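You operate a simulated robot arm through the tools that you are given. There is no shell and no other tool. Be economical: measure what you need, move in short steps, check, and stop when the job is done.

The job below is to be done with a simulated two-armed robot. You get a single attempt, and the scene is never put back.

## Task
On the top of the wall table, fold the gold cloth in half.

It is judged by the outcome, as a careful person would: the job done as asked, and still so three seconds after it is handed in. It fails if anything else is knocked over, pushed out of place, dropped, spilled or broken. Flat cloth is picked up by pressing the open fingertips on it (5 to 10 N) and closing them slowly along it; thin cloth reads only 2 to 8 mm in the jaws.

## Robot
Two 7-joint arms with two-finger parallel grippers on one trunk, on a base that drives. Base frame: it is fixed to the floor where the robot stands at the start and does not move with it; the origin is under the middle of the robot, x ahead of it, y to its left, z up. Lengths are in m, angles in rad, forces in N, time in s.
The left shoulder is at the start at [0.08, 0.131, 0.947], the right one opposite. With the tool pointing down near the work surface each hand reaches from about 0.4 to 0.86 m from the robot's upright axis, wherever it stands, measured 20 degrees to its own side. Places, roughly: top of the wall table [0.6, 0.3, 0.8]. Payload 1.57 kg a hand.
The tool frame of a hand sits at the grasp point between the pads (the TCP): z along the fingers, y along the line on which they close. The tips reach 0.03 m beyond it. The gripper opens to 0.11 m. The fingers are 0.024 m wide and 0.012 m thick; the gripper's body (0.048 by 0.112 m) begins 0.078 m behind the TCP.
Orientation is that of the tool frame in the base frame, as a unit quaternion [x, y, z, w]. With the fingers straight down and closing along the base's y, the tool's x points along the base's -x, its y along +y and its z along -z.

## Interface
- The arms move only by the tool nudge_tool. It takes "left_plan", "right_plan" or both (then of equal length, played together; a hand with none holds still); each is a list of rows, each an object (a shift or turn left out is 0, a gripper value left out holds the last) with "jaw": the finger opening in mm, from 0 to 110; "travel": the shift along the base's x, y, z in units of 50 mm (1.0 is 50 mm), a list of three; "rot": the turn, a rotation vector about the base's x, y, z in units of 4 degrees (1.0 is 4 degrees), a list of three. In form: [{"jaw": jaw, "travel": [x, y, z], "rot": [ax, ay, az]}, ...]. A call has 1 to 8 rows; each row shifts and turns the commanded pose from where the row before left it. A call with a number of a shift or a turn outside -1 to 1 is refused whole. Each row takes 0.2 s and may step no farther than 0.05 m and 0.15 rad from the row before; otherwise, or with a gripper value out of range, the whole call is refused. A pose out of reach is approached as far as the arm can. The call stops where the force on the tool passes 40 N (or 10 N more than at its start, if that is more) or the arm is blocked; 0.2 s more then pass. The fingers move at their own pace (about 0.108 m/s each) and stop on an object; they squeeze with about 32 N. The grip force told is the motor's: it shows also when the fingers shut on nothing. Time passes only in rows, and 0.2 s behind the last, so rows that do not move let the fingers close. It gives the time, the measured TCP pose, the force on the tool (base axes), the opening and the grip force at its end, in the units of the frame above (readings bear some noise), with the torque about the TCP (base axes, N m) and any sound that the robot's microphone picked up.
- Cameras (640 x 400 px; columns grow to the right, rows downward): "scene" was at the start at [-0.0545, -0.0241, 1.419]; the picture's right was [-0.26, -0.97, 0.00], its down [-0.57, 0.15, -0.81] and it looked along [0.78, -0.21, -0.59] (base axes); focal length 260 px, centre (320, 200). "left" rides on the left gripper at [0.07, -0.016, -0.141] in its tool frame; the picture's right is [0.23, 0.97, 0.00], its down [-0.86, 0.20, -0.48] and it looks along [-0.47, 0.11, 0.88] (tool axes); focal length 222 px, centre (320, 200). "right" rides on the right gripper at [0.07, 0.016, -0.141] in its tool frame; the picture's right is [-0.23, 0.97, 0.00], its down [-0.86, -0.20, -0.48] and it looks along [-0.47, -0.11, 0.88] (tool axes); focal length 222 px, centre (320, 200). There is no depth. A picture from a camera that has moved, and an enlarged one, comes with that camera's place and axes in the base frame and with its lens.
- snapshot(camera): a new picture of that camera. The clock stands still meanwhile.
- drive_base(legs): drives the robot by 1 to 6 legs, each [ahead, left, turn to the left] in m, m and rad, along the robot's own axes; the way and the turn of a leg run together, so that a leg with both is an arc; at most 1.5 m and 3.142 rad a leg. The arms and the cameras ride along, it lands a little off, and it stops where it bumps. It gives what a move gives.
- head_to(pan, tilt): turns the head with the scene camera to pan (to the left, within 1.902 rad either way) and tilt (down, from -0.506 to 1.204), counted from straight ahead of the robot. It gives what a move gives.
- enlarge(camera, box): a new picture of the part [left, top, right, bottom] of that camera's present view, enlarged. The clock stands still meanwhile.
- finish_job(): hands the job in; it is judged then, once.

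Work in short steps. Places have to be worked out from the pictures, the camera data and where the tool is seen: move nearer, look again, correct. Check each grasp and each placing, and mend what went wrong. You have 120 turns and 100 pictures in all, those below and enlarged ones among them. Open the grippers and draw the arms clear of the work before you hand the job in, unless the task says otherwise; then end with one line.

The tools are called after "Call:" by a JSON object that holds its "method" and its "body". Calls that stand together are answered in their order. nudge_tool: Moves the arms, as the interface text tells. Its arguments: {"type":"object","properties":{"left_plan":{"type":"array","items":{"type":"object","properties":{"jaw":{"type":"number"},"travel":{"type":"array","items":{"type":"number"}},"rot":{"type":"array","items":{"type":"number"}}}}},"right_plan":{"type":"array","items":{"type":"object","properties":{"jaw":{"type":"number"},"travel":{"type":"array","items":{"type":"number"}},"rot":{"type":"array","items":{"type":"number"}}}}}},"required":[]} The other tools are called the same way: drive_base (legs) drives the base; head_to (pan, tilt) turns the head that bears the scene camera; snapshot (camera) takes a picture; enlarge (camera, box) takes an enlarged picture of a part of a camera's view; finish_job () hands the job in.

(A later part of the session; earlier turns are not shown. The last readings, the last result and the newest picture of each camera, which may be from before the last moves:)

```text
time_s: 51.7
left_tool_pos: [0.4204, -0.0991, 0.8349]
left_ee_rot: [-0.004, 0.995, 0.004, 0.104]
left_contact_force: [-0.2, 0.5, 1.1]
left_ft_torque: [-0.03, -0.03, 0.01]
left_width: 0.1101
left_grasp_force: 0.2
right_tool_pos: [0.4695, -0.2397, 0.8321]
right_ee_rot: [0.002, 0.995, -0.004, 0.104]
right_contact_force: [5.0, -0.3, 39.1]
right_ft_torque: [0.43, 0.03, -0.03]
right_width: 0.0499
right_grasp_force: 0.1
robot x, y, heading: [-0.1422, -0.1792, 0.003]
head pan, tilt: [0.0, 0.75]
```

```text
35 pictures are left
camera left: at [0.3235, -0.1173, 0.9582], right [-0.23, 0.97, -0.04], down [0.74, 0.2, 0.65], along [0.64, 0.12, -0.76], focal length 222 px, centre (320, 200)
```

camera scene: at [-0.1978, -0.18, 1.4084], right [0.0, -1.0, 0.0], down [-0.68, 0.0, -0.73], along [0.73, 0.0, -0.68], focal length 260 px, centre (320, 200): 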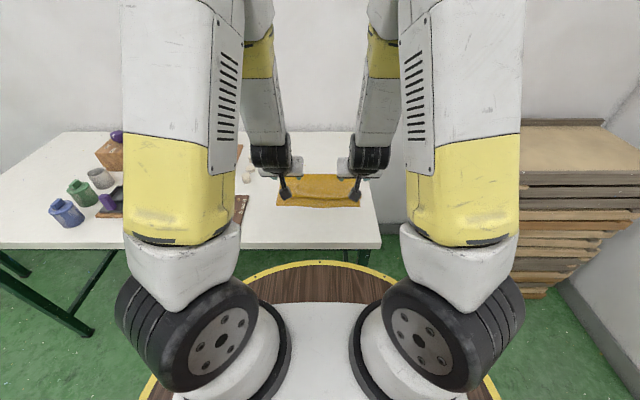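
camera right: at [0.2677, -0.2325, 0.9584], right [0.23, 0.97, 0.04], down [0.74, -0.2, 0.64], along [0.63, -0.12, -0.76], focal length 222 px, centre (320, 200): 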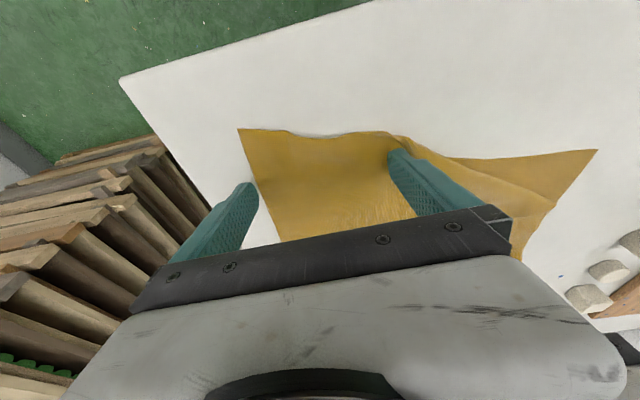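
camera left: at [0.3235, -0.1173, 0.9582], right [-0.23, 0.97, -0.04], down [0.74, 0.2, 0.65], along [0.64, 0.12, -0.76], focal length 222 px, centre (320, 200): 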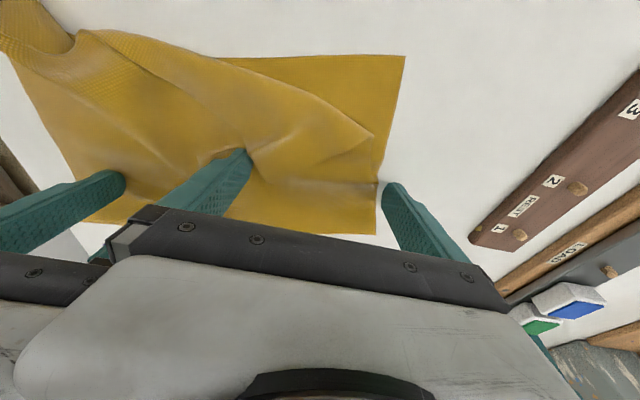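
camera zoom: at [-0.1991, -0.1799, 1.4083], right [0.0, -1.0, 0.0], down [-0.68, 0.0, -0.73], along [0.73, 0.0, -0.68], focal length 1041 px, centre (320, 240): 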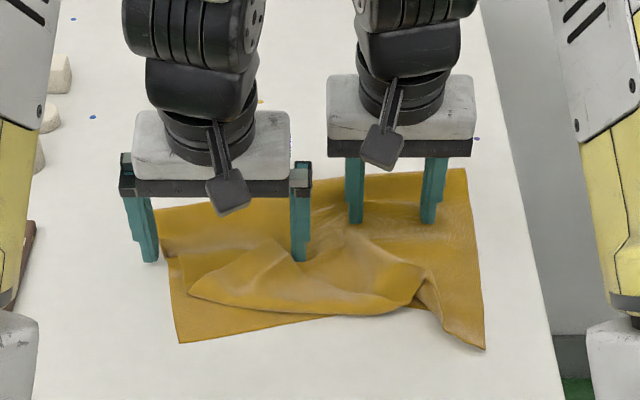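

This time the left half slid and rotated around the pin instead of unrolling. I lift both hands clear to see the cloth's state.

Call:
{"method": "nudge_tool", "body": {"left_plan": [{"travel": [0.1, 0, 0.6]}, {"travel": [0, 0.2, 0.7]}, {"travel": [0, 0.8, 0.5]}, {"travel": [0, 0.9, 0.3]}, {"travel": [0, 0.9, 0]}, {"travel": [0, 0.9, 0]}], "right_plan": [{"travel": [0, 0, 0.6]}, {"travel": [0, -0.2, 0.7]}, {"travel": [0, -0.8, 0.5]}, {"travel": [0, -0.9, 0.3]}, {"travel": [0, -0.9, 0]}, {"travel": [0, -0.9, 0]}]}}

Call:
{"method": "enlarge", "body": {"camera": "scene", "box": [240, 140, 400, 240]}}

```text
time_s: 53.1
left_tool_pos: [0.4278, 0.0854, 0.9397]
left_ee_rot: [-0.001, 0.995, 0.004, 0.103]
left_contact_force: [0.9, 0.1, -0.2]
left_ft_torque: [-0.01, -0.01, 0.05]
left_width: 0.1103
left_grasp_force: 0.0
right_tool_pos: [0.4713, -0.4231, 0.9371]
right_ee_rot: [0.001, 0.995, -0.004, 0.101]
right_contact_force: [-0.2, 0.6, -0.6]
right_ft_torque: [0.02, 0.01, 0.02]
right_width: 0.05
right_grasp_force: 0.0
robot x, y, heading: [-0.144, -0.1786, 0.0]
head pan, tilt: [0.0, 0.75]
```

```text
4.00 times, centred on (320, 190) of scene
camera zoom: at [-0.1983, -0.1801, 1.4084], right [0.0, -1.0, 0.0], down [-0.68, 0.0, -0.73], along [0.73, 0.0, -0.68], focal length 1041 px, centre (320, 240)
```

zoom: 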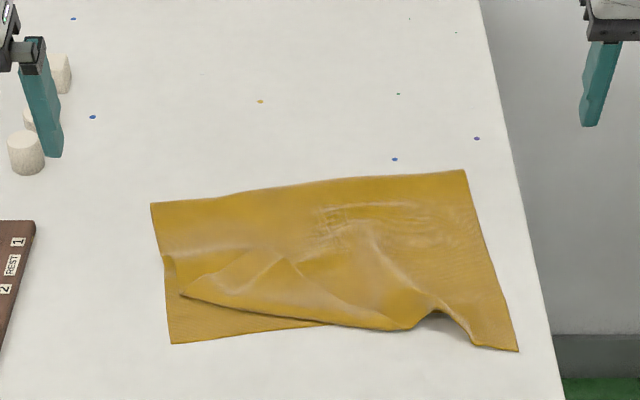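

The right half is unrolled; the left half still has a folded-back flap. I zoom in to find its free edge.

Call:
{"method": "enlarge", "body": {"camera": "scene", "box": [274, 178, 374, 232]}}

Call:
{"method": "snapshot", "body": {"camera": "left"}}

```text
6.40 times, centred on (324, 205) of scene
camera zoom: at [-0.1983, -0.1801, 1.4084], right [0.0, -1.0, 0.0], down [-0.68, 0.0, -0.73], along [0.73, 0.0, -0.68], focal length 1666 px, centre (294, 168)
```

zoom: 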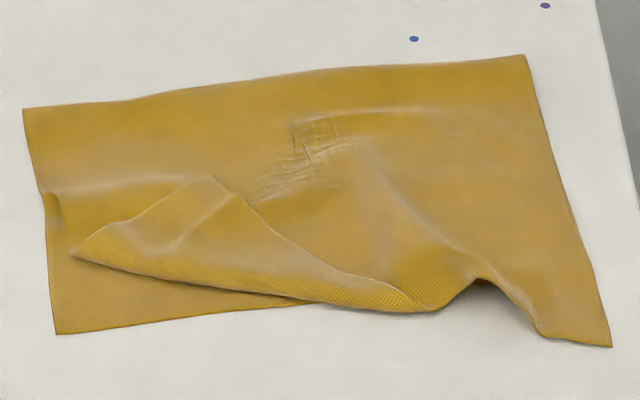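

```text
32 pictures are left
camera left: at [0.3299, 0.0679, 1.0635], right [-0.23, 0.97, -0.04], down [0.74, 0.2, 0.65], along [0.64, 0.12, -0.76], focal length 222 px, centre (320, 200)
```

left: 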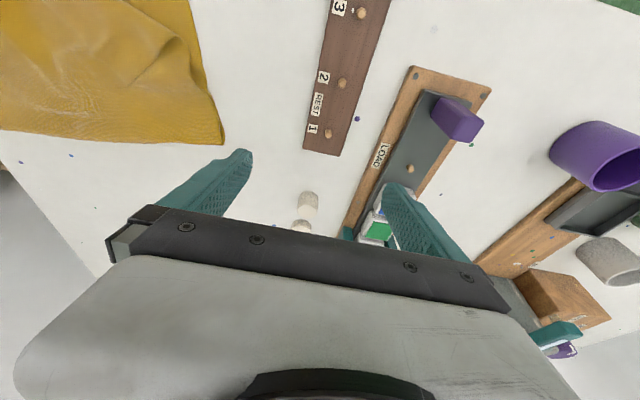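

It's just one corner folded back: the top layer's left corner lies at about (0.44, −0.137), and the fold line runs from (0.39, −0.07) to (0.35, −0.25). I position the left gripper over that corner to pinch it, lift it and carry it back out.

Call:
{"method": "nudge_tool", "body": {"left_plan": [{"travel": [0, -0.87, 0], "jaw": 32}, {"travel": [0, -0.87, 0]}, {"travel": [0, -0.87, 0]}, {"travel": [0, -0.87, 0]}, {"travel": [0, -0.87, -0.3]}, {"travel": [-0.05, 0, -0.5]}, {"travel": [0, 0, -0.5]}, {"travel": [0, 0, -0.45]}]}}

Call:
{"method": "snapshot", "body": {"camera": "left"}}

Call:
{"method": "enlarge", "body": {"camera": "scene", "box": [274, 178, 374, 232]}}

```text
time_s: 54.9
left_tool_pos: [0.4243, -0.1333, 0.8504]
left_ee_rot: [-0.003, 0.995, 0.004, 0.103]
left_contact_force: [0.2, 0.0, -0.2]
left_ft_torque: [0.0, -0.03, -0.03]
left_width: 0.0318
left_grasp_force: 0.0
right_tool_pos: [0.4708, -0.4228, 0.9371]
right_ee_rot: [0.002, 0.995, -0.004, 0.102]
right_contact_force: [-0.1, -0.4, 0.6]
right_ft_torque: [-0.02, 0.02, 0.03]
right_width: 0.0501
right_grasp_force: 0.0
robot x, y, heading: [-0.1397, -0.1774, -0.002]
head pan, tilt: [0.0, 0.75]
```

```text
31 pictures are left
camera left: at [0.3264, -0.1506, 0.9747], right [-0.23, 0.97, -0.04], down [0.74, 0.2, 0.65], along [0.64, 0.12, -0.76], focal length 222 px, centre (320, 200)
```

left: 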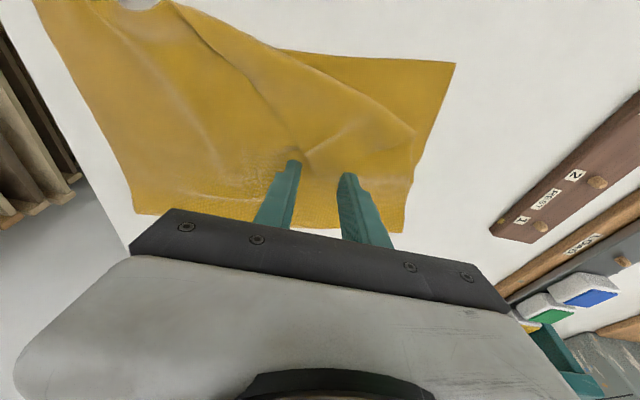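

```text
6.40 times, centred on (324, 205) of scene
camera zoom: at [-0.1984, -0.18, 1.4084], right [0.0, -1.0, 0.0], down [-0.68, 0.0, -0.73], along [0.73, 0.0, -0.68], focal length 1666 px, centre (294, 168)
```

zoom: 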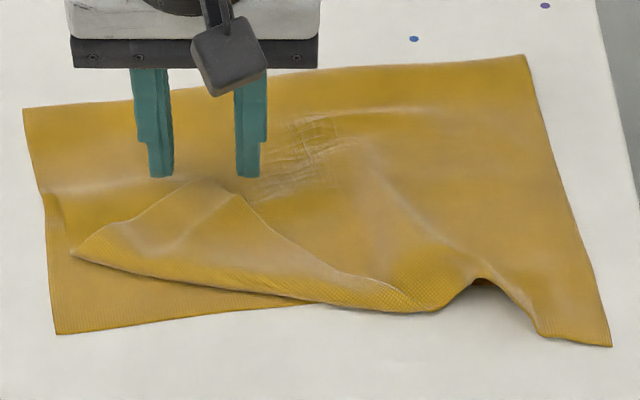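

The corner refines to about (0.437, −0.14). I shift slightly and lower to a light press.

Call:
{"method": "nudge_tool", "body": {"left_plan": [{"travel": [-0.12, -0.13, -0.2]}, {"travel": [0, 0, -0.08]}, {"travel": [0, 0, -0.04]}, {}]}}

```text
time_s: 55.9
left_tool_pos: [0.4174, -0.1393, 0.8352]
left_ee_rot: [-0.001, 0.995, 0.004, 0.105]
left_contact_force: [0.3, -0.3, -0.2]
left_ft_torque: [0.0, 0.0, 0.06]
left_width: 0.0317
left_grasp_force: 0.0
right_tool_pos: [0.4704, -0.4217, 0.9366]
right_ee_rot: [0.002, 0.995, -0.003, 0.102]
right_contact_force: [0.1, 0.7, -0.2]
right_ft_torque: [0.02, 0.02, 0.02]
right_width: 0.0501
right_grasp_force: 0.1
robot x, y, heading: [-0.1415, -0.1808, -0.0]
head pan, tilt: [0.0, 0.75]
```

There is no contact yet, so I lower in 1 mm steps and look.

Call:
{"method": "nudge_tool", "body": {"left_plan": [{"travel": [0, 0, -0.03]}, {"travel": [0, 0, -0.02]}, {}]}}

Call:
{"method": "enlarge", "body": {"camera": "left", "box": [200, 60, 440, 240]}}

```text
time_s: 56.7
left_tool_pos: [0.4181, -0.1385, 0.8333]
left_ee_rot: [-0.003, 0.995, 0.003, 0.105]
left_contact_force: [-2.6, 0.4, 18.4]
left_ft_torque: [0.31, 0.17, 0.03]
left_width: 0.0318
left_grasp_force: 0.1
right_tool_pos: [0.4698, -0.4225, 0.938]
right_ee_rot: [0.002, 0.995, -0.004, 0.101]
right_contact_force: [0.0, 0.5, -0.1]
right_ft_torque: [-0.01, 0.0, -0.04]
right_width: 0.0501
right_grasp_force: 0.1
robot x, y, heading: [-0.1424, -0.1789, 0.003]
head pan, tilt: [0.0, 0.75]
```

```text
2.22 times, centred on (320, 150) of left
camera zoom: at [0.3204, -0.1569, 0.957], right [-0.23, 0.97, -0.04], down [0.74, 0.2, 0.65], along [0.64, 0.12, -0.76], focal length 494 px, centre (320, 311)
```

zoom: 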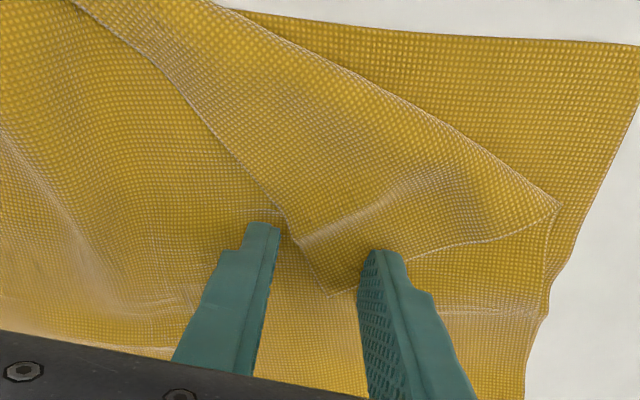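

The folded corner lies neatly between the fingertips. The press is too strong, so I ease up, shift 5 mm further over the flap and close slowly.

Call:
{"method": "nudge_tool", "body": {"left_plan": [{"travel": [0, 0, 0.06]}, {"travel": [-0.12, 0, 0]}, {"travel": [0, 0, -0.04]}, {"jaw": 26}, {"jaw": 20}, {"jaw": 13}, {"jaw": 6}, {"jaw": 0}]}}

Call:
{"method": "enlarge", "body": {"camera": "left", "box": [200, 60, 440, 240]}}

```text
time_s: 58.5
left_tool_pos: [0.4123, -0.139, 0.8335]
left_ee_rot: [-0.003, 0.995, 0.004, 0.104]
left_contact_force: [0.5, -1.1, 7.0]
left_ft_torque: [0.03, -0.01, 0.0]
left_width: 0.0038
left_grasp_force: 24.6
right_tool_pos: [0.4704, -0.4222, 0.9367]
right_ee_rot: [0.002, 0.995, -0.003, 0.101]
right_contact_force: [0.6, -0.3, -0.7]
right_ft_torque: [-0.01, -0.01, 0.03]
right_width: 0.05
right_grasp_force: 0.0
robot x, y, heading: [-0.1405, -0.1777, -0.009]
head pan, tilt: [0.0, 0.75]
```

```text
2.22 times, centred on (320, 150) of left
camera zoom: at [0.3148, -0.1569, 0.9575], right [-0.23, 0.97, -0.04], down [0.74, 0.2, 0.65], along [0.64, 0.12, -0.76], focal length 494 px, centre (320, 311)
```

zoom: 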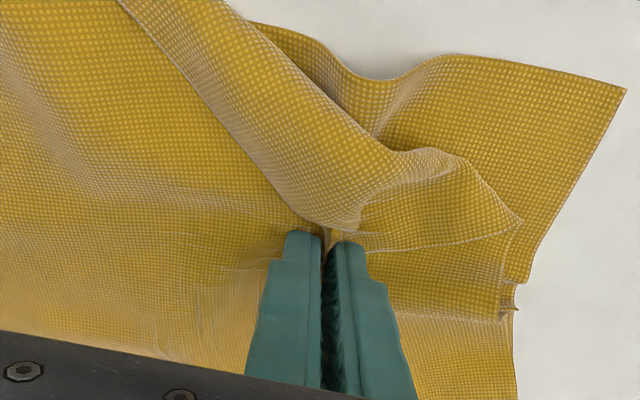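

The pinch took several layers at once (3.8 mm, and the bottom edge buckled), so I let go. Instead I'll pin the panel right beside the corner with the right hand, its body leaning away, and push only the flap's corner over with the left.

Call:
{"method": "nudge_tool", "body": {"left_plan": [{"jaw": 34}, {}, {"travel": [0, 0, 0.4]}, {"travel": [0.2, 0.1, 0.4], "rot": [0, -0.8, 0]}, {"travel": [0.1, 0.3, 0.2], "rot": [0, -0.8, 0]}, {"rot": [0, -0.8, 0]}, {"rot": [0, -0.8, 0]}, {"rot": [0, -0.8, 0], "jaw": 0}], "right_plan": [{"rot": [0, 0.9, 0], "jaw": 110}, {"rot": [0, 0.9, 0]}, {"rot": [0, 0.9, 0]}, {"rot": [0, 0.9, 0]}, {"rot": [0, 0.9, 0]}, {"rot": [0, 0.9, 0]}, {"rot": [0, 0.9, 0]}, {"travel": [0.5, 0, 0]}]}}

Call:
{"method": "enlarge", "body": {"camera": "scene", "box": [274, 178, 374, 232]}}

```text
time_s: 60.3
left_tool_pos: [0.4269, -0.1201, 0.8848]
left_ee_rot: [-0.003, 0.97, 0.003, 0.242]
left_contact_force: [-0.9, -0.7, -0.1]
left_ft_torque: [0.01, -0.06, -0.01]
left_width: 0.0003
left_grasp_force: 21.0
right_tool_pos: [0.4949, -0.4245, 0.9367]
right_ee_rot: [0.002, 0.993, -0.004, -0.118]
right_contact_force: [-0.4, 0.8, 0.7]
right_ft_torque: [0.01, -0.01, -0.01]
right_width: 0.1098
right_grasp_force: 0.0
robot x, y, heading: [-0.1416, -0.1768, -0.003]
head pan, tilt: [0.0, 0.75]
```

```text
6.40 times, centred on (324, 205) of scene
camera zoom: at [-0.1984, -0.18, 1.4084], right [0.0, -1.0, 0.0], down [-0.68, 0.0, -0.73], along [0.73, 0.0, -0.68], focal length 1666 px, centre (294, 168)
```

zoom: 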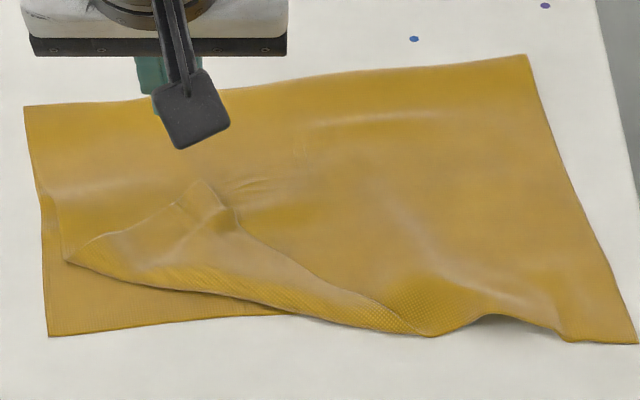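

The cloth relaxed back nicely; the corner is now at about (0.437, −0.132). The right hand comes in to pin at x≈0.485, y≈−0.22.

Call:
{"method": "nudge_tool", "body": {"right_plan": [{"travel": [0, 0.8, 0], "jaw": 90}, {"travel": [0, 0.8, 0]}, {"travel": [0, 0.8, -0.3]}, {"travel": [0, 0.85, -0.4]}, {"travel": [0, 0.8, -0.6]}, {"travel": [0, 0, -0.6]}, {"travel": [0, 0, -0.14]}, {}]}}

```text
time_s: 62.1
left_tool_pos: [0.4283, -0.1192, 0.884]
left_ee_rot: [-0.004, 0.971, 0.003, 0.241]
left_contact_force: [0.3, 0.3, -0.3]
left_ft_torque: [0.03, 0.01, 0.02]
left_width: 0.0
left_grasp_force: 21.3
right_tool_pos: [0.4942, -0.2217, 0.8348]
right_ee_rot: [0.001, 0.993, -0.004, -0.118]
right_contact_force: [0.4, 1.1, 1.5]
right_ft_torque: [0.08, -0.03, -0.05]
right_width: 0.0902
right_grasp_force: 0.2
robot x, y, heading: [-0.1396, -0.1775, -0.002]
head pan, tilt: [0.0, 0.75]
```

The pin is just touching. I press a little more and lower the closed left fingers just behind the corner.

Call:
{"method": "nudge_tool", "body": {"left_plan": [{"travel": [0.3, -0.26, 0]}, {"travel": [0, 0, -0.4]}, {"travel": [0, 0, -0.4]}, {"travel": [0, 0, -0.14]}], "right_plan": [{"travel": [0, 0, -0.05]}, {"travel": [0, 0, -0.03]}, {}, {}]}}

Call:
{"method": "enlarge", "body": {"camera": "scene", "box": [274, 178, 374, 232]}}

Call:
{"method": "enlarge", "body": {"camera": "left", "box": [200, 60, 440, 240]}}

```text
time_s: 63.0
left_tool_pos: [0.4412, -0.1314, 0.842]
left_ee_rot: [-0.004, 0.971, 0.004, 0.24]
left_contact_force: [1.3, -0.8, 1.2]
left_ft_torque: [0.01, 0.01, -0.02]
left_width: 0.0001
left_grasp_force: 21.5
right_tool_pos: [0.4958, -0.2212, 0.8347]
right_ee_rot: [0.0, 0.993, -0.003, -0.116]
right_contact_force: [-1.1, -0.5, 8.9]
right_ft_torque: [0.4, -0.03, 0.1]
right_width: 0.0897
right_grasp_force: 0.0
robot x, y, heading: [-0.1428, -0.1795, -0.001]
head pan, tilt: [0.0, 0.75]
stopped in row 4 (right hand): the force on the tool passed its limit at 41 N (the readings are from after the stop); the commanded pose is now the measured one
```

```text
6.40 times, centred on (324, 205) of scene
camera zoom: at [-0.1988, -0.18, 1.4083], right [0.0, -1.0, 0.0], down [-0.68, 0.0, -0.73], along [0.73, 0.0, -0.68], focal length 1666 px, centre (294, 168)
```

zoom: 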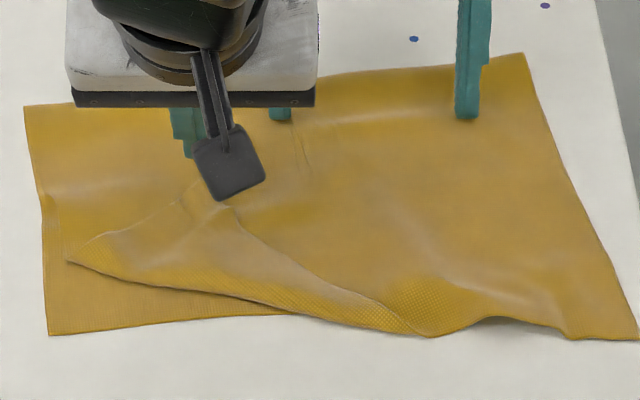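

```text
2.22 times, centred on (320, 150) of left
camera zoom: at [0.3138, -0.1496, 0.9338], right [-0.21, 0.97, -0.1], down [0.53, 0.2, 0.82], along [0.82, 0.12, -0.56], focal length 494 px, centre (320, 311)
```

zoom: 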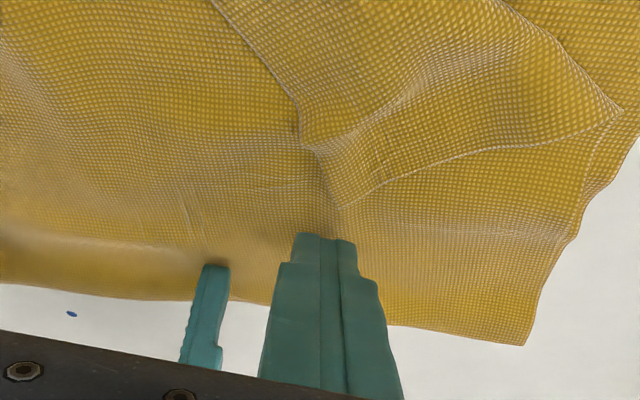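

The blade stands right behind the corner and the pin holds at 9 N. I lower to skimming height and push the corner toward the near side in small steps.

Call:
{"method": "nudge_tool", "body": {"left_plan": [{"travel": [0, 0.06, -0.12]}, {"travel": [-0.25, 0.06, 0]}, {"travel": [-0.25, 0.06, 0]}, {"travel": [-0.25, 0.06, 0]}, {"travel": [-0.25, 0.06, 0]}]}}

Call:
{"method": "enlarge", "body": {"camera": "scene", "box": [274, 178, 374, 232]}}

Call:
{"method": "enlarge", "body": {"camera": "left", "box": [200, 60, 440, 240]}}

```text
time_s: 64.2
left_tool_pos: [0.3918, -0.1163, 0.8371]
left_ee_rot: [-0.004, 0.971, 0.004, 0.241]
left_contact_force: [-0.2, -0.4, -0.5]
left_ft_torque: [0.0, -0.01, 0.01]
left_width: 0.0002
left_grasp_force: 21.2
right_tool_pos: [0.4959, -0.2219, 0.8332]
right_ee_rot: [0.0, 0.993, -0.003, -0.115]
right_contact_force: [1.2, 0.8, 19.5]
right_ft_torque: [0.87, -0.15, -0.06]
right_width: 0.0894
right_grasp_force: 0.0
robot x, y, heading: [-0.141, -0.1796, -0.004]
head pan, tilt: [0.0, 0.75]
```

```text
6.40 times, centred on (324, 205) of scene
camera zoom: at [-0.1988, -0.1801, 1.4083], right [0.0, -1.0, 0.0], down [-0.68, 0.0, -0.73], along [0.73, 0.0, -0.68], focal length 1666 px, centre (294, 168)
```

zoom: 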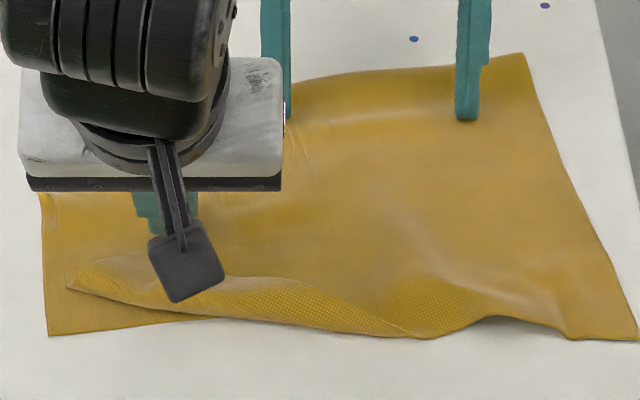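

```text
2.22 times, centred on (320, 150) of left
camera zoom: at [0.2636, -0.1344, 0.9279], right [-0.21, 0.97, -0.1], down [0.53, 0.2, 0.82], along [0.82, 0.12, -0.56], focal length 494 px, centre (320, 311)
```

zoom: 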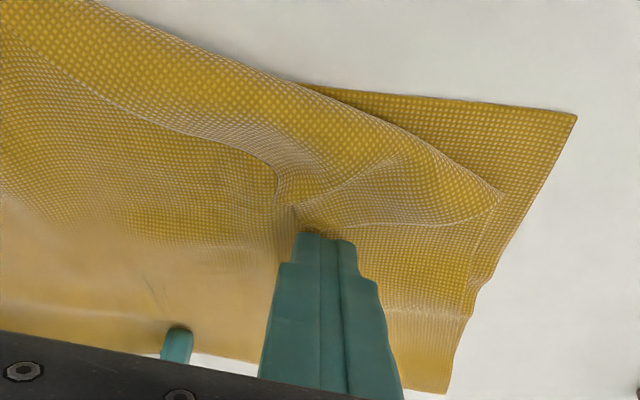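

The bottom layer stays put and the flap is rolling out. I keep pushing, reducing the tilt for reach.

Call:
{"method": "nudge_tool", "body": {"left_plan": [{"travel": [-0.2, 0.1, 0], "rot": [0, 0.8, 0]}, {"travel": [-0.2, 0.1, 0], "rot": [0, 0.8, 0]}, {"travel": [-0.2, 0.1, 0], "rot": [0, 0.8, 0]}, {"travel": [-0.2, 0.1, 0], "rot": [0, 0.8, 0]}, {"travel": [-0.2, 0.1, 0], "rot": [0, 0.8, 0]}]}}

Call:
{"method": "enlarge", "body": {"camera": "scene", "box": [274, 178, 374, 232]}}

Call:
{"method": "enlarge", "body": {"camera": "left", "box": [200, 60, 440, 240]}}

```text
time_s: 65.4
left_tool_pos: [0.3403, -0.0922, 0.8372]
left_ee_rot: [-0.003, 0.995, 0.005, 0.103]
left_contact_force: [0.4, 0.2, 0.3]
left_ft_torque: [0.04, 0.01, 0.04]
left_width: 0.0
left_grasp_force: 21.5
right_tool_pos: [0.4948, -0.2212, 0.8332]
right_ee_rot: [0.001, 0.993, -0.001, -0.116]
right_contact_force: [2.8, -0.3, 23.7]
right_ft_torque: [1.07, -0.22, -0.14]
right_width: 0.0896
right_grasp_force: 0.1
robot x, y, heading: [-0.148, -0.1776, 0.005]
head pan, tilt: [0.0, 0.75]
```

```text
6.40 times, centred on (324, 205) of scene
camera zoom: at [-0.1989, -0.1801, 1.4083], right [0.0, -1.0, 0.0], down [-0.68, 0.0, -0.73], along [0.73, 0.0, -0.68], focal length 1666 px, centre (294, 168)
```

zoom: 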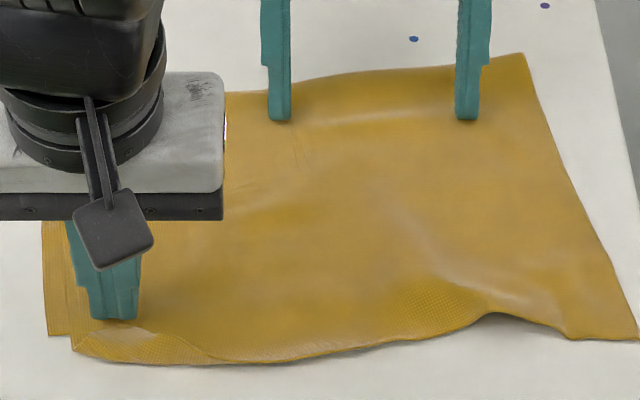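

```text
2.22 times, centred on (320, 150) of left
camera zoom: at [0.2438, -0.11, 0.9594], right [-0.23, 0.97, -0.04], down [0.74, 0.2, 0.64], along [0.63, 0.12, -0.76], focal length 494 px, centre (320, 311)
```

zoom: 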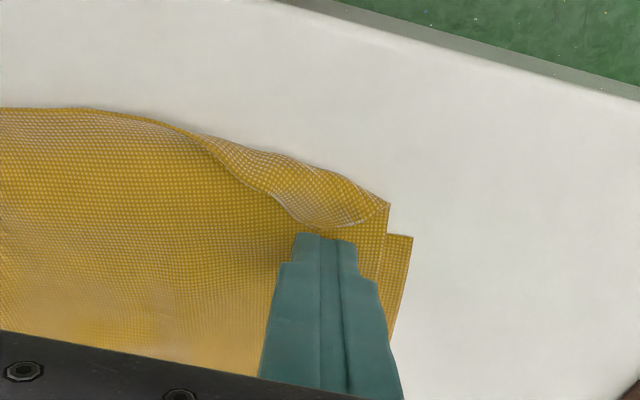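

Almost flat: only a small tip is still turned. I push another 2.5 cm so it flips out.

Call:
{"method": "nudge_tool", "body": {"left_plan": [{"travel": [-0.17, 0.08, 0], "rot": [0, 0.8, 0]}, {"travel": [-0.17, 0.08, 0], "rot": [0, 0.8, 0]}, {"travel": [-0.17, 0.08, 0], "rot": [0, 0.8, 0]}, {"travel": [0, 0, 0.3]}, {"travel": [0.1, 0.3, 0.6]}, {"travel": [0.2, 0.7, 0.5]}, {"travel": [0.2, 0.8, 0.3]}, {"travel": [0.2, 0.8, 0]}]}}

Call:
{"method": "enlarge", "body": {"camera": "scene", "box": [274, 178, 374, 232]}}

```text
time_s: 67.2
left_tool_pos: [0.3527, 0.05, 0.921]
left_ee_rot: [-0.002, 1.0, 0.005, 0.02]
left_contact_force: [-0.8, 0.4, 0.1]
left_ft_torque: [0.02, 0.01, 0.04]
left_width: 0.0001
left_grasp_force: 21.4
right_tool_pos: [0.4955, -0.2209, 0.8342]
right_ee_rot: [0.0, 0.993, -0.003, -0.116]
right_contact_force: [4.4, 0.2, 27.5]
right_ft_torque: [1.26, -0.26, -0.23]
right_width: 0.0901
right_grasp_force: 0.0
robot x, y, heading: [-0.1437, -0.1756, -0.004]
head pan, tilt: [0.0, 0.75]
```

```text
6.40 times, centred on (324, 205) of scene
camera zoom: at [-0.199, -0.1804, 1.4083], right [0.0, -1.0, 0.0], down [-0.68, 0.0, -0.73], along [0.73, 0.0, -0.68], focal length 1666 px, centre (294, 168)
```

zoom: 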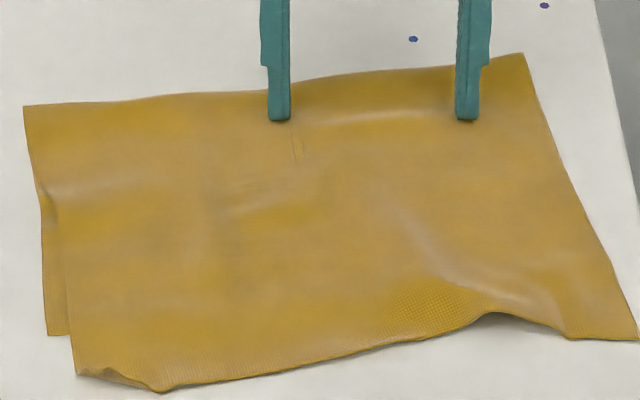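

The flap is fully unrolled. But the top layer overshoots: by ~3 cm on the left and, judging by the side lengths, by ~6 cm on the right. Its near edge is now single-layer and back-face up, so I can grip it cleanly and re-lay it. First I lift the pin and back the base 8 cm for room.

Call:
{"method": "nudge_tool", "body": {"right_plan": [{"travel": [0, 0, 0.4]}, {"travel": [0, 0, 0.6], "rot": [0, -0.9, 0]}, {"travel": [0, -0.2, 0.6], "rot": [0, -0.9, 0]}, {"travel": [-0.3, -0.5, 0.2], "rot": [0, -0.8, 0]}, {"travel": [-0.4, -0.7, 0], "rot": [0, -0.8, 0], "jaw": 34}, {"travel": [-0.3, -0.7, 0]}], "left_plan": [{"jaw": 34}, {"rot": [0, 0.5, 0]}, {}, {}, {}, {}]}}

Call:
{"method": "drive_base", "body": {"legs": [[-0.08, 0, 0]]}}

Call:
{"method": "enlarge", "body": {"camera": "scene", "box": [240, 140, 400, 240]}}

```text
time_s: 68.6
left_tool_pos: [0.3515, 0.0508, 0.9201]
left_ee_rot: [-0.003, 1.0, 0.004, 0.002]
left_contact_force: [0.9, -0.3, -0.2]
left_ft_torque: [0.0, 0.02, -0.02]
left_width: 0.034
left_grasp_force: 0.0
right_tool_pos: [0.446, -0.3249, 0.9233]
right_ee_rot: [0.001, 1.0, -0.002, 0.003]
right_contact_force: [-0.1, 0.5, 0.7]
right_ft_torque: [-0.01, 0.0, -0.01]
right_width: 0.0338
right_grasp_force: 0.1
robot x, y, heading: [-0.1427, -0.1814, 0.003]
head pan, tilt: [0.0, 0.75]
```

```text
time_s: 69.7
left_tool_pos: [0.2719, 0.0484, 0.9203]
left_ee_rot: [-0.003, 1.0, 0.005, 0.001]
left_contact_force: [-0.7, 0.8, -0.3]
left_ft_torque: [0.01, -0.02, -0.01]
left_width: 0.0342
left_grasp_force: 0.1
right_tool_pos: [0.3671, -0.3262, 0.9234]
right_ee_rot: [0.002, 1.0, -0.002, 0.001]
right_contact_force: [0.4, -0.2, -0.1]
right_ft_torque: [0.0, -0.01, 0.02]
right_width: 0.0341
right_grasp_force: 0.0
robot x, y, heading: [-0.2202, -0.1748, 0.003]
head pan, tilt: [0.0, 0.75]
```

```text
4.00 times, centred on (320, 190) of scene
camera zoom: at [-0.278, -0.18, 1.4084], right [0.0, -1.0, 0.0], down [-0.68, 0.0, -0.73], along [0.73, 0.0, -0.68], focal length 1041 px, centre (320, 240)
```

zoom: 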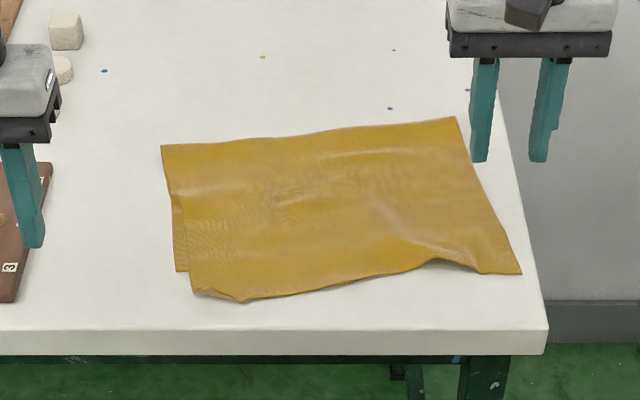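

I can see the single-layer overhangs: grip points about (0.314, −0.115) on the left and (0.343, −0.312) on the right. I place both grippers just above them.

Call:
{"method": "nudge_tool", "body": {"left_plan": [{"travel": [0.21, -0.815, 0]}, {"travel": [0.21, -0.815, 0]}, {"travel": [0.21, -0.815, 0]}, {"travel": [0.21, -0.815, 0]}, {"travel": [0, 0, -0.6]}, {"travel": [0, 0, -0.6]}, {"travel": [0, 0, -0.4]}], "right_plan": [{"travel": [-0.24, 0.14, 0]}, {"travel": [-0.24, 0.14, 0]}, {}, {}, {"travel": [0, 0, -0.6]}, {"travel": [0, 0, -0.6]}, {"travel": [0, 0, -0.46]}]}}

Call:
{"method": "snapshot", "body": {"camera": "left"}}

Call:
{"method": "snapshot", "body": {"camera": "right"}}

```text
time_s: 71.3
left_tool_pos: [0.3136, -0.113, 0.8398]
left_ee_rot: [-0.001, 1.0, 0.005, 0.002]
left_contact_force: [-0.3, -0.2, 0.6]
left_ft_torque: [-0.01, -0.03, 0.0]
left_width: 0.034
left_grasp_force: 0.1
right_tool_pos: [0.3418, -0.3119, 0.8394]
right_ee_rot: [0.003, 1.0, -0.002, 0.002]
right_contact_force: [-0.1, 0.4, 0.0]
right_ft_torque: [0.01, -0.07, -0.02]
right_width: 0.0339
right_grasp_force: 0.1
robot x, y, heading: [-0.2213, -0.1781, -0.001]
head pan, tilt: [0.0, 0.75]
```

```text
18 pictures are left
camera left: at [0.2434, -0.1316, 0.9815], right [-0.23, 0.97, 0.01], down [0.85, 0.2, 0.48], along [0.47, 0.12, -0.88], focal length 222 px, centre (320, 200)
```

left: 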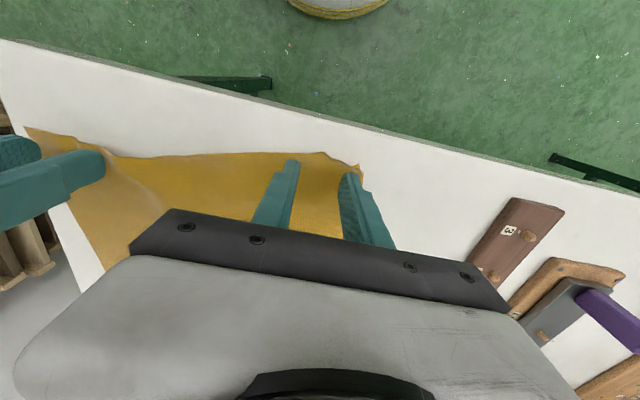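

```text
17 pictures are left
camera right: at [0.2713, -0.2949, 0.9806], right [0.23, 0.97, 0.0], down [0.85, -0.2, 0.48], along [0.47, -0.12, -0.88], focal length 222 px, centre (320, 200)
```

right: 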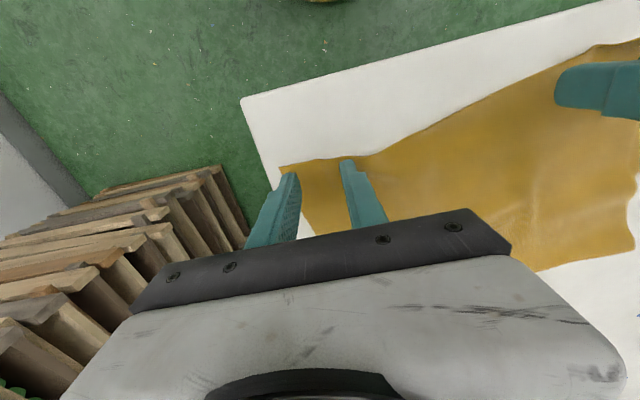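

Both grippers are well placed over the free edge; the right one needs 6 mm inward. I press lightly, then close slowly.

Call:
{"method": "nudge_tool", "body": {"left_plan": [{"travel": [0, 0, -0.1]}, {"travel": [0, 0, -0.05]}, {"travel": [0, 0, -0.03]}, {}], "right_plan": [{"travel": [0, 0.12, -0.1]}, {"travel": [0, 0, -0.05]}, {"travel": [0, 0, -0.03]}, {}]}}

```text
time_s: 72.3
left_tool_pos: [0.3145, -0.1127, 0.8313]
left_ee_rot: [-0.002, 1.0, 0.005, 0.002]
left_contact_force: [-0.3, -0.5, 5.0]
left_ft_torque: [-0.1, 0.07, -0.02]
left_width: 0.0339
left_grasp_force: 0.4
right_tool_pos: [0.3418, -0.3057, 0.8318]
right_ee_rot: [0.001, 1.0, -0.003, 0.003]
right_contact_force: [-1.0, 0.6, 5.5]
right_ft_torque: [0.07, 0.05, 0.03]
right_width: 0.0338
right_grasp_force: 0.1
robot x, y, heading: [-0.2228, -0.1806, 0.0]
head pan, tilt: [0.0, 0.75]
```

Both press at about 5 N. I close slowly.

Call:
{"method": "nudge_tool", "body": {"left_plan": [{"jaw": 29}, {"jaw": 24}, {"jaw": 19}, {"jaw": 14}, {"jaw": 9}, {"jaw": 4}, {"jaw": 0}, {"jaw": 0}], "right_plan": [{"jaw": 29}, {"jaw": 24}, {"jaw": 19}, {"jaw": 14}, {"jaw": 9}, {"jaw": 4}, {"jaw": 0}, {"jaw": 0}]}}

Call:
{"method": "nudge_tool", "body": {"left_plan": [{"travel": [0, 0, 0.2]}, {"travel": [0.2, 0, 0.4]}, {"travel": [0.3, 0, 0.4]}, {}], "right_plan": [{"travel": [0, 0, 0.2]}, {"travel": [0.2, 0, 0.4]}, {"travel": [0.3, 0, 0.4]}, {}]}}

Call:
{"method": "enlarge", "body": {"camera": "scene", "box": [240, 140, 400, 240]}}

```text
time_s: 74.1
left_tool_pos: [0.3136, -0.1136, 0.8321]
left_ee_rot: [-0.002, 1.0, 0.005, 0.002]
left_contact_force: [-0.2, -1.5, 3.4]
left_ft_torque: [-0.04, 0.05, 0.0]
left_width: 0.0002
left_grasp_force: 21.1
right_tool_pos: [0.3426, -0.3055, 0.8316]
right_ee_rot: [0.002, 1.0, -0.002, 0.002]
right_contact_force: [-0.6, 3.7, 8.7]
right_ft_torque: [0.11, 0.03, 0.05]
right_width: 0.0022
right_grasp_force: 23.6
robot x, y, heading: [-0.2223, -0.1811, -0.001]
head pan, tilt: [0.0, 0.75]
```

```text
time_s: 75.1
left_tool_pos: [0.3394, -0.1133, 0.8809]
left_ee_rot: [-0.002, 1.0, 0.004, 0.002]
left_contact_force: [0.5, 0.6, -0.9]
left_ft_torque: [-0.02, 0.01, -0.01]
left_width: 0.0
left_grasp_force: 21.6
right_tool_pos: [0.3665, -0.3063, 0.8821]
right_ee_rot: [0.002, 1.0, -0.002, 0.001]
right_contact_force: [-0.4, 0.2, 0.0]
right_ft_torque: [0.0, 0.0, 0.01]
right_width: 0.0022
right_grasp_force: 23.6
robot x, y, heading: [-0.2228, -0.1784, 0.002]
head pan, tilt: [0.0, 0.75]
```

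```text
4.00 times, centred on (320, 190) of scene
camera zoom: at [-0.2781, -0.18, 1.4084], right [0.0, -1.0, 0.0], down [-0.68, 0.0, -0.73], along [0.73, 0.0, -0.68], focal length 1041 px, centre (320, 240)
```

zoom: 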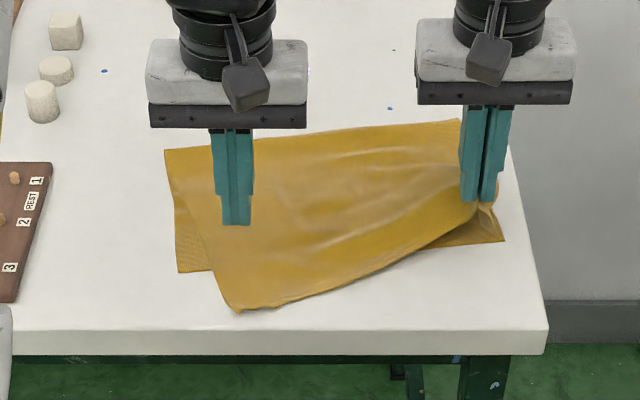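

The right hand holds a clean single layer, but the left slipped. I can now see the bottom corners: left (0.335, −0.062), right (0.373, −0.338). I set the right corner down over its bottom corner while keeping hold, then look to regrip the left.

Call:
{"method": "nudge_tool", "body": {"right_plan": [{"travel": [0.3, 0.08, 0.3]}, {"travel": [0.5, 0.08, 0.3]}, {"travel": [0.3, 0, 0]}, {"travel": [-0.3, 0, -0.3]}, {"travel": [-0.35, 0, -0.4]}, {"travel": [-0.1, 0, -0.4]}, {"travel": [0, 0, -0.38]}, {}], "left_plan": [{"travel": [-0.5, 0, 0.2], "jaw": 34}, {"travel": [-0.3, 0, 0]}, {}, {}, {}, {}, {}, {}]}}

Call:
{"method": "enlarge", "body": {"camera": "scene", "box": [240, 140, 400, 240]}}

```text
time_s: 76.9
left_tool_pos: [0.2988, -0.1126, 0.8908]
left_ee_rot: [-0.002, 1.0, 0.004, 0.001]
left_contact_force: [0.4, -0.8, 0.0]
left_ft_torque: [-0.02, -0.02, -0.01]
left_width: 0.034
left_grasp_force: 0.0
right_tool_pos: [0.3834, -0.2973, 0.8371]
right_ee_rot: [0.002, 1.0, -0.002, 0.002]
right_contact_force: [-0.2, 0.8, -0.3]
right_ft_torque: [0.01, -0.01, 0.01]
right_width: 0.0024
right_grasp_force: 23.8
robot x, y, heading: [-0.2214, -0.1781, 0.004]
head pan, tilt: [0.0, 0.75]
```

```text
4.00 times, centred on (320, 190) of scene
camera zoom: at [-0.2782, -0.18, 1.4084], right [0.0, -1.0, 0.0], down [-0.68, 0.0, -0.73], along [0.73, 0.0, -0.68], focal length 1041 px, centre (320, 240)
```

zoom: 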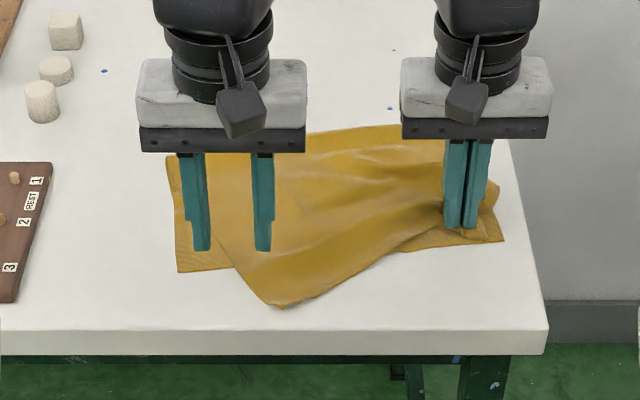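

The top layer's left corner is now at about (0.294, −0.144), pointing toward me and single-layer. I bring the left gripper onto it at (0.313, −0.156) and press.

Call:
{"method": "nudge_tool", "body": {"left_plan": [{"travel": [0.15, -0.44, 0]}, {"travel": [0.14, -0.44, 0]}, {"travel": [0, 0, -0.5]}, {"travel": [0, 0, -0.5]}, {"travel": [0, 0, -0.14]}, {"travel": [0, 0, -0.06]}, {"travel": [0, 0, -0.02]}, {}]}}

Call:
{"method": "enlarge", "body": {"camera": "left", "box": [200, 60, 440, 240]}}

```text
time_s: 78.7
left_tool_pos: [0.3136, -0.1584, 0.8308]
left_ee_rot: [-0.002, 1.0, 0.005, 0.003]
left_contact_force: [-3.8, 1.9, 28.6]
left_ft_torque: [-0.51, 0.15, -0.09]
left_width: 0.0334
left_grasp_force: 0.0
right_tool_pos: [0.384, -0.2983, 0.8388]
right_ee_rot: [0.002, 1.0, -0.003, 0.002]
right_contact_force: [0.2, 0.0, 0.2]
right_ft_torque: [0.0, -0.01, 0.01]
right_width: 0.0022
right_grasp_force: 23.6
robot x, y, heading: [-0.2227, -0.1788, 0.005]
head pan, tilt: [0.0, 0.75]
```

```text
2.22 times, centred on (320, 150) of left
camera zoom: at [0.2431, -0.1753, 0.9718], right [-0.23, 0.97, 0.01], down [0.85, 0.2, 0.49], along [0.47, 0.12, -0.87], focal length 494 px, centre (320, 311)
```

zoom: 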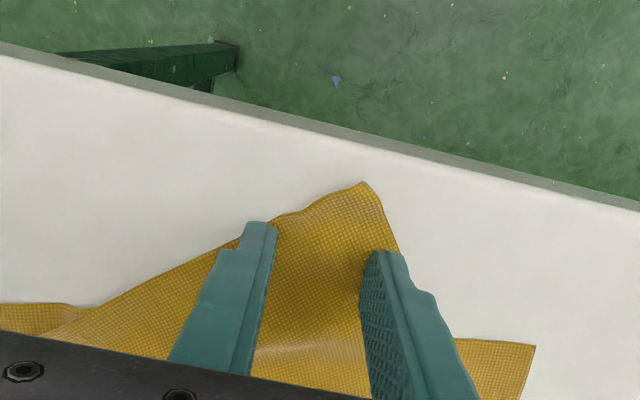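

The corner sits right between the fingers. I ease the press, close slowly and lift a little.

Call:
{"method": "nudge_tool", "body": {"left_plan": [{"travel": [0, 0, 0.02]}, {"jaw": 27}, {"jaw": 21}, {"jaw": 15}, {"jaw": 9}, {"jaw": 4}, {"jaw": 0}, {"jaw": 0}]}}

Call:
{"method": "nudge_tool", "body": {"left_plan": [{"travel": [0, 0, 0.2]}, {"travel": [0.1, 0.1, 0.3]}, {}]}}

Call:
{"method": "enlarge", "body": {"camera": "scene", "box": [240, 140, 400, 240]}}

```text
time_s: 80.5
left_tool_pos: [0.313, -0.1585, 0.8314]
left_ee_rot: [-0.002, 1.0, 0.005, 0.002]
left_contact_force: [0.3, -1.0, 15.6]
left_ft_torque: [-0.08, 0.03, -0.03]
left_width: 0.0019
left_grasp_force: 23.4
right_tool_pos: [0.3842, -0.2984, 0.8378]
right_ee_rot: [0.002, 1.0, -0.002, 0.002]
right_contact_force: [-0.6, -0.6, 0.0]
right_ft_torque: [0.01, -0.02, -0.01]
right_width: 0.0024
right_grasp_force: 23.7
robot x, y, heading: [-0.2186, -0.181, 0.003]
head pan, tilt: [0.0, 0.75]
```

```text
time_s: 81.3
left_tool_pos: [0.3191, -0.1522, 0.8566]
left_ee_rot: [-0.002, 1.0, 0.004, 0.002]
left_contact_force: [0.2, -0.9, -0.6]
left_ft_torque: [-0.01, 0.0, 0.01]
left_width: 0.0021
left_grasp_force: 23.6
right_tool_pos: [0.384, -0.2974, 0.8368]
right_ee_rot: [0.002, 1.0, -0.003, 0.002]
right_contact_force: [0.2, 0.3, 0.0]
right_ft_torque: [0.0, 0.01, 0.02]
right_width: 0.0023
right_grasp_force: 23.2
robot x, y, heading: [-0.2244, -0.1788, 0.002]
head pan, tilt: [0.0, 0.75]
```

```text
4.00 times, centred on (320, 190) of scene
camera zoom: at [-0.2781, -0.18, 1.4084], right [0.0, -1.0, 0.0], down [-0.68, 0.0, -0.73], along [0.73, 0.0, -0.68], focal length 1041 px, centre (320, 240)
```

zoom: 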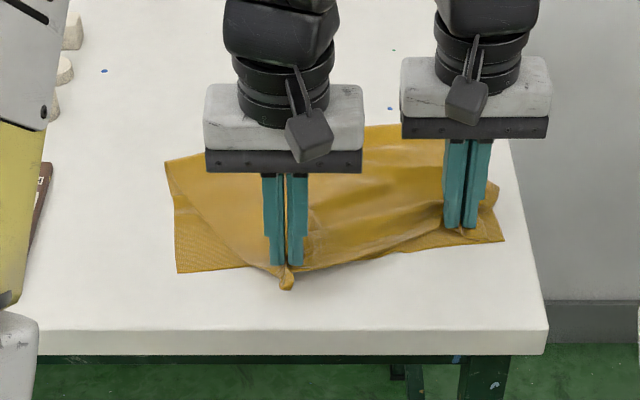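

Both corners are held, each a single layer (~2 mm). I move the left corner over to its bottom corner, turning it to match, before re-stretching the fold.

Call:
{"method": "nudge_tool", "body": {"left_plan": [{"travel": [0.1, 0.2, 0.1], "rot": [0, 0, -0.9]}, {"travel": [0.1, 0.2, 0.1], "rot": [0, 0, -0.9]}, {"travel": [0.1, 0.2, 0], "rot": [0, 0, -0.9]}, {"travel": [0.1, 0.2, 0], "rot": [0, 0, -0.9]}, {"travel": [0.1, 0.2, 0], "rot": [0, 0, -0.9]}, {"travel": [0.04, 0.2, -0.2], "rot": [0, 0, -0.9]}, {"travel": [0, 0.2, -0.3]}, {}]}}

Call:
{"method": "nudge_tool", "body": {"left_plan": [{"travel": [0.44, 0, 0.62]}, {"travel": [0.44, 0, 0.62]}, {"travel": [0.44, 0, 0.62]}, {"travel": [0.44, 0, 0.62]}, {"travel": [0.84, 0, 0.23]}, {"travel": [0.84, 0, 0.23]}, {"travel": [0.6, 0, -0.1]}, {"travel": [0.5, 0, -0.1]}], "right_plan": [{"travel": [0.44, 0, 0.62]}, {"travel": [0.44, 0, 0.62]}, {"travel": [0.44, 0, 0.62]}, {"travel": [0.44, 0, 0.62]}, {"travel": [0.84, 0, 0.23]}, {"travel": [0.84, 0, 0.23]}, {"travel": [0.6, 0, -0.1]}, {"travel": [0.5, 0, -0.1]}]}}

Call:
{"method": "snapshot", "body": {"camera": "scene"}}

```text
time_s: 83.1
left_tool_pos: [0.3462, -0.0862, 0.843]
left_ee_rot: [0.187, 0.982, 0.003, 0.004]
left_contact_force: [7.6, -35.0, -0.5]
left_ft_torque: [-1.12, -0.25, 0.15]
left_width: 0.0022
left_grasp_force: 24.4
right_tool_pos: [0.3842, -0.2929, 0.8376]
right_ee_rot: [-0.001, 1.0, 0.0, 0.002]
right_contact_force: [-8.0, 35.1, 1.0]
right_ft_torque: [1.13, 0.22, 0.03]
right_width: 0.0031
right_grasp_force: 24.4
robot x, y, heading: [-0.2219, -0.1777, -0.004]
head pan, tilt: [0.0, 0.75]
```

```text
time_s: 84.9
left_tool_pos: [0.5729, -0.0857, 0.9786]
left_ee_rot: [0.186, 0.983, 0.002, 0.002]
left_contact_force: [2.4, -29.0, -0.3]
left_ft_torque: [-0.95, -0.07, 0.14]
left_width: 0.002
left_grasp_force: 23.8
right_tool_pos: [0.5918, -0.2943, 0.9754]
right_ee_rot: [0.0, 1.0, 0.0, 0.001]
right_contact_force: [-2.4, 29.3, 0.1]
right_ft_torque: [0.9, 0.11, 0.0]
right_width: 0.0026
right_grasp_force: 23.8
right hand out of reach, approached as far as the arm can: row 8
robot x, y, heading: [-0.2242, -0.1799, 0.001]
head pan, tilt: [0.0, 0.75]
```

```text
12 pictures are left
camera scene: at [-0.2781, -0.18, 1.4084], right [0.0, -1.0, 0.0], down [-0.68, 0.0, -0.73], along [0.73, 0.0, -0.68], focal length 260 px, centre (320, 200)
```

scene: 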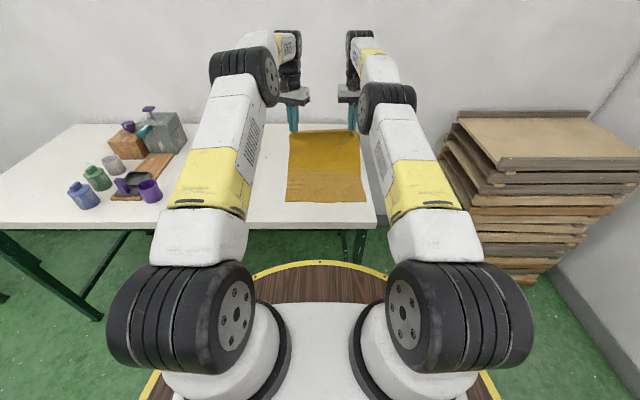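

Lifting straightened the cloth: the bottom's near edge is now square at x≈0.372 from y −0.063 to −0.341, so the crease belongs at x≈0.56. The cloth is over-taut between the hands, so I ease it slightly and start back over.

Call:
{"method": "nudge_tool", "body": {"left_plan": [{"travel": [-0.2, -0.08, 0.3]}, {"travel": [-0.42, 0, -0.05]}, {"travel": [-0.42, 0, -0.08]}, {"travel": [-0.42, 0, -0.08]}, {"travel": [-0.42, 0, -0.1]}, {"travel": [-0.37, 0, -0.3]}, {"travel": [-0.37, 0, -0.35]}, {"travel": [-0.36, 0, -0.35]}], "right_plan": [{"travel": [-0.4, 0, 0.3]}, {"travel": [-0.42, 0, -0.05]}, {"travel": [-0.42, 0, -0.08]}, {"travel": [-0.42, 0, -0.08]}, {"travel": [-0.42, 0, -0.1]}, {"travel": [-0.37, 0, -0.3]}, {"travel": [-0.37, 0, -0.35]}, {"travel": [-0.36, 0, -0.35]}]}}

Call:
{"method": "enlarge", "body": {"camera": "scene", "box": [240, 130, 400, 230]}}

```text
time_s: 86.7
left_tool_pos: [0.4235, -0.0888, 0.9276]
left_ee_rot: [0.185, 0.983, 0.002, 0.003]
left_contact_force: [1.5, -25.7, -0.1]
left_ft_torque: [-0.79, -0.05, 0.14]
left_width: 0.002
left_grasp_force: 23.8
right_tool_pos: [0.4325, -0.2959, 0.9267]
right_ee_rot: [0.0, 1.0, -0.001, 0.003]
right_contact_force: [-1.4, 26.2, 0.9]
right_ft_torque: [0.78, 0.06, -0.01]
right_width: 0.0026
right_grasp_force: 23.7
robot x, y, heading: [-0.22, -0.1773, 0.004]
head pan, tilt: [0.0, 0.75]
```

```text
4.00 times, centred on (320, 180) of scene
camera zoom: at [-0.278, -0.18, 1.4084], right [0.0, -1.0, 0.0], down [-0.68, 0.0, -0.73], along [0.73, 0.0, -0.68], focal length 1041 px, centre (320, 280)
```

zoom: 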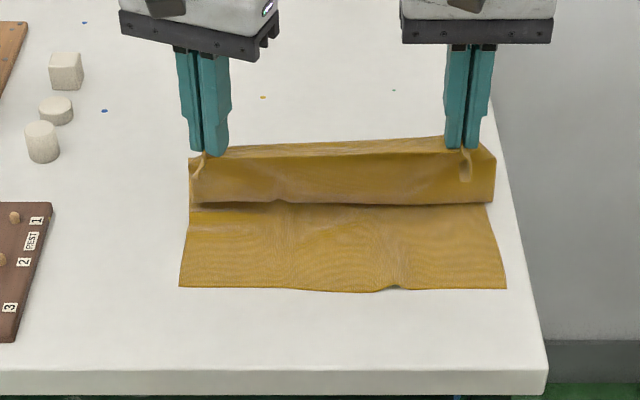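

The free edge now hangs down correctly, and the bottom near edge lies square at x≈0.363. I lower both hands so the top corners land on the bottom corners.

Call:
{"method": "nudge_tool", "body": {"left_plan": [{"travel": [-0.3, -0.03, -0.3]}, {"travel": [-0.3, -0.03, -0.35]}, {"travel": [-0.25, 0, -0.4]}, {"travel": [-0.15, 0, -0.4]}, {"travel": [0, 0, -0.32]}, {}], "right_plan": [{"travel": [-0.35, 0.03, -0.3]}, {"travel": [-0.35, 0.03, -0.35]}, {"travel": [-0.3, 0, -0.4]}, {"travel": [-0.19, 0, -0.4]}, {"travel": [0, 0, -0.31]}, {}]}}

Call:
{"method": "enlarge", "body": {"camera": "scene", "box": [240, 130, 400, 230]}}

```text
time_s: 88.1
left_tool_pos: [0.3734, -0.0891, 0.8386]
left_ee_rot: [0.186, 0.983, 0.004, 0.002]
left_contact_force: [0.7, -17.1, -0.1]
left_ft_torque: [-0.56, -0.03, 0.1]
left_width: 0.0021
left_grasp_force: 23.9
right_tool_pos: [0.3736, -0.294, 0.8383]
right_ee_rot: [0.002, 1.0, -0.003, 0.003]
right_contact_force: [-1.5, 17.4, 0.3]
right_ft_torque: [0.51, 0.01, -0.04]
right_width: 0.0022
right_grasp_force: 24.2
robot x, y, heading: [-0.2209, -0.1816, -0.003]
head pan, tilt: [0.0, 0.75]
```

```text
4.00 times, centred on (320, 180) of scene
camera zoom: at [-0.2782, -0.18, 1.4084], right [0.0, -1.0, 0.0], down [-0.68, 0.0, -0.73], along [0.73, 0.0, -0.68], focal length 1041 px, centre (320, 280)
```

zoom: 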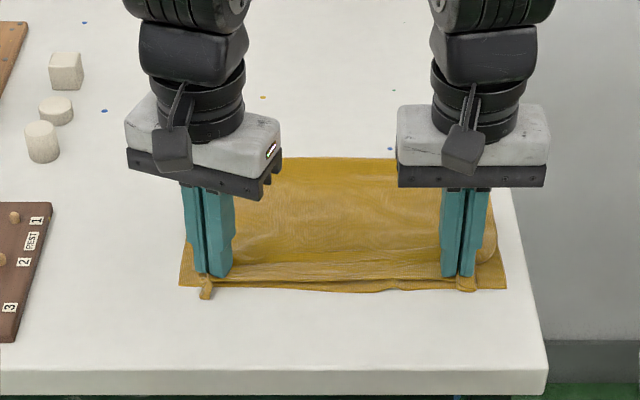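

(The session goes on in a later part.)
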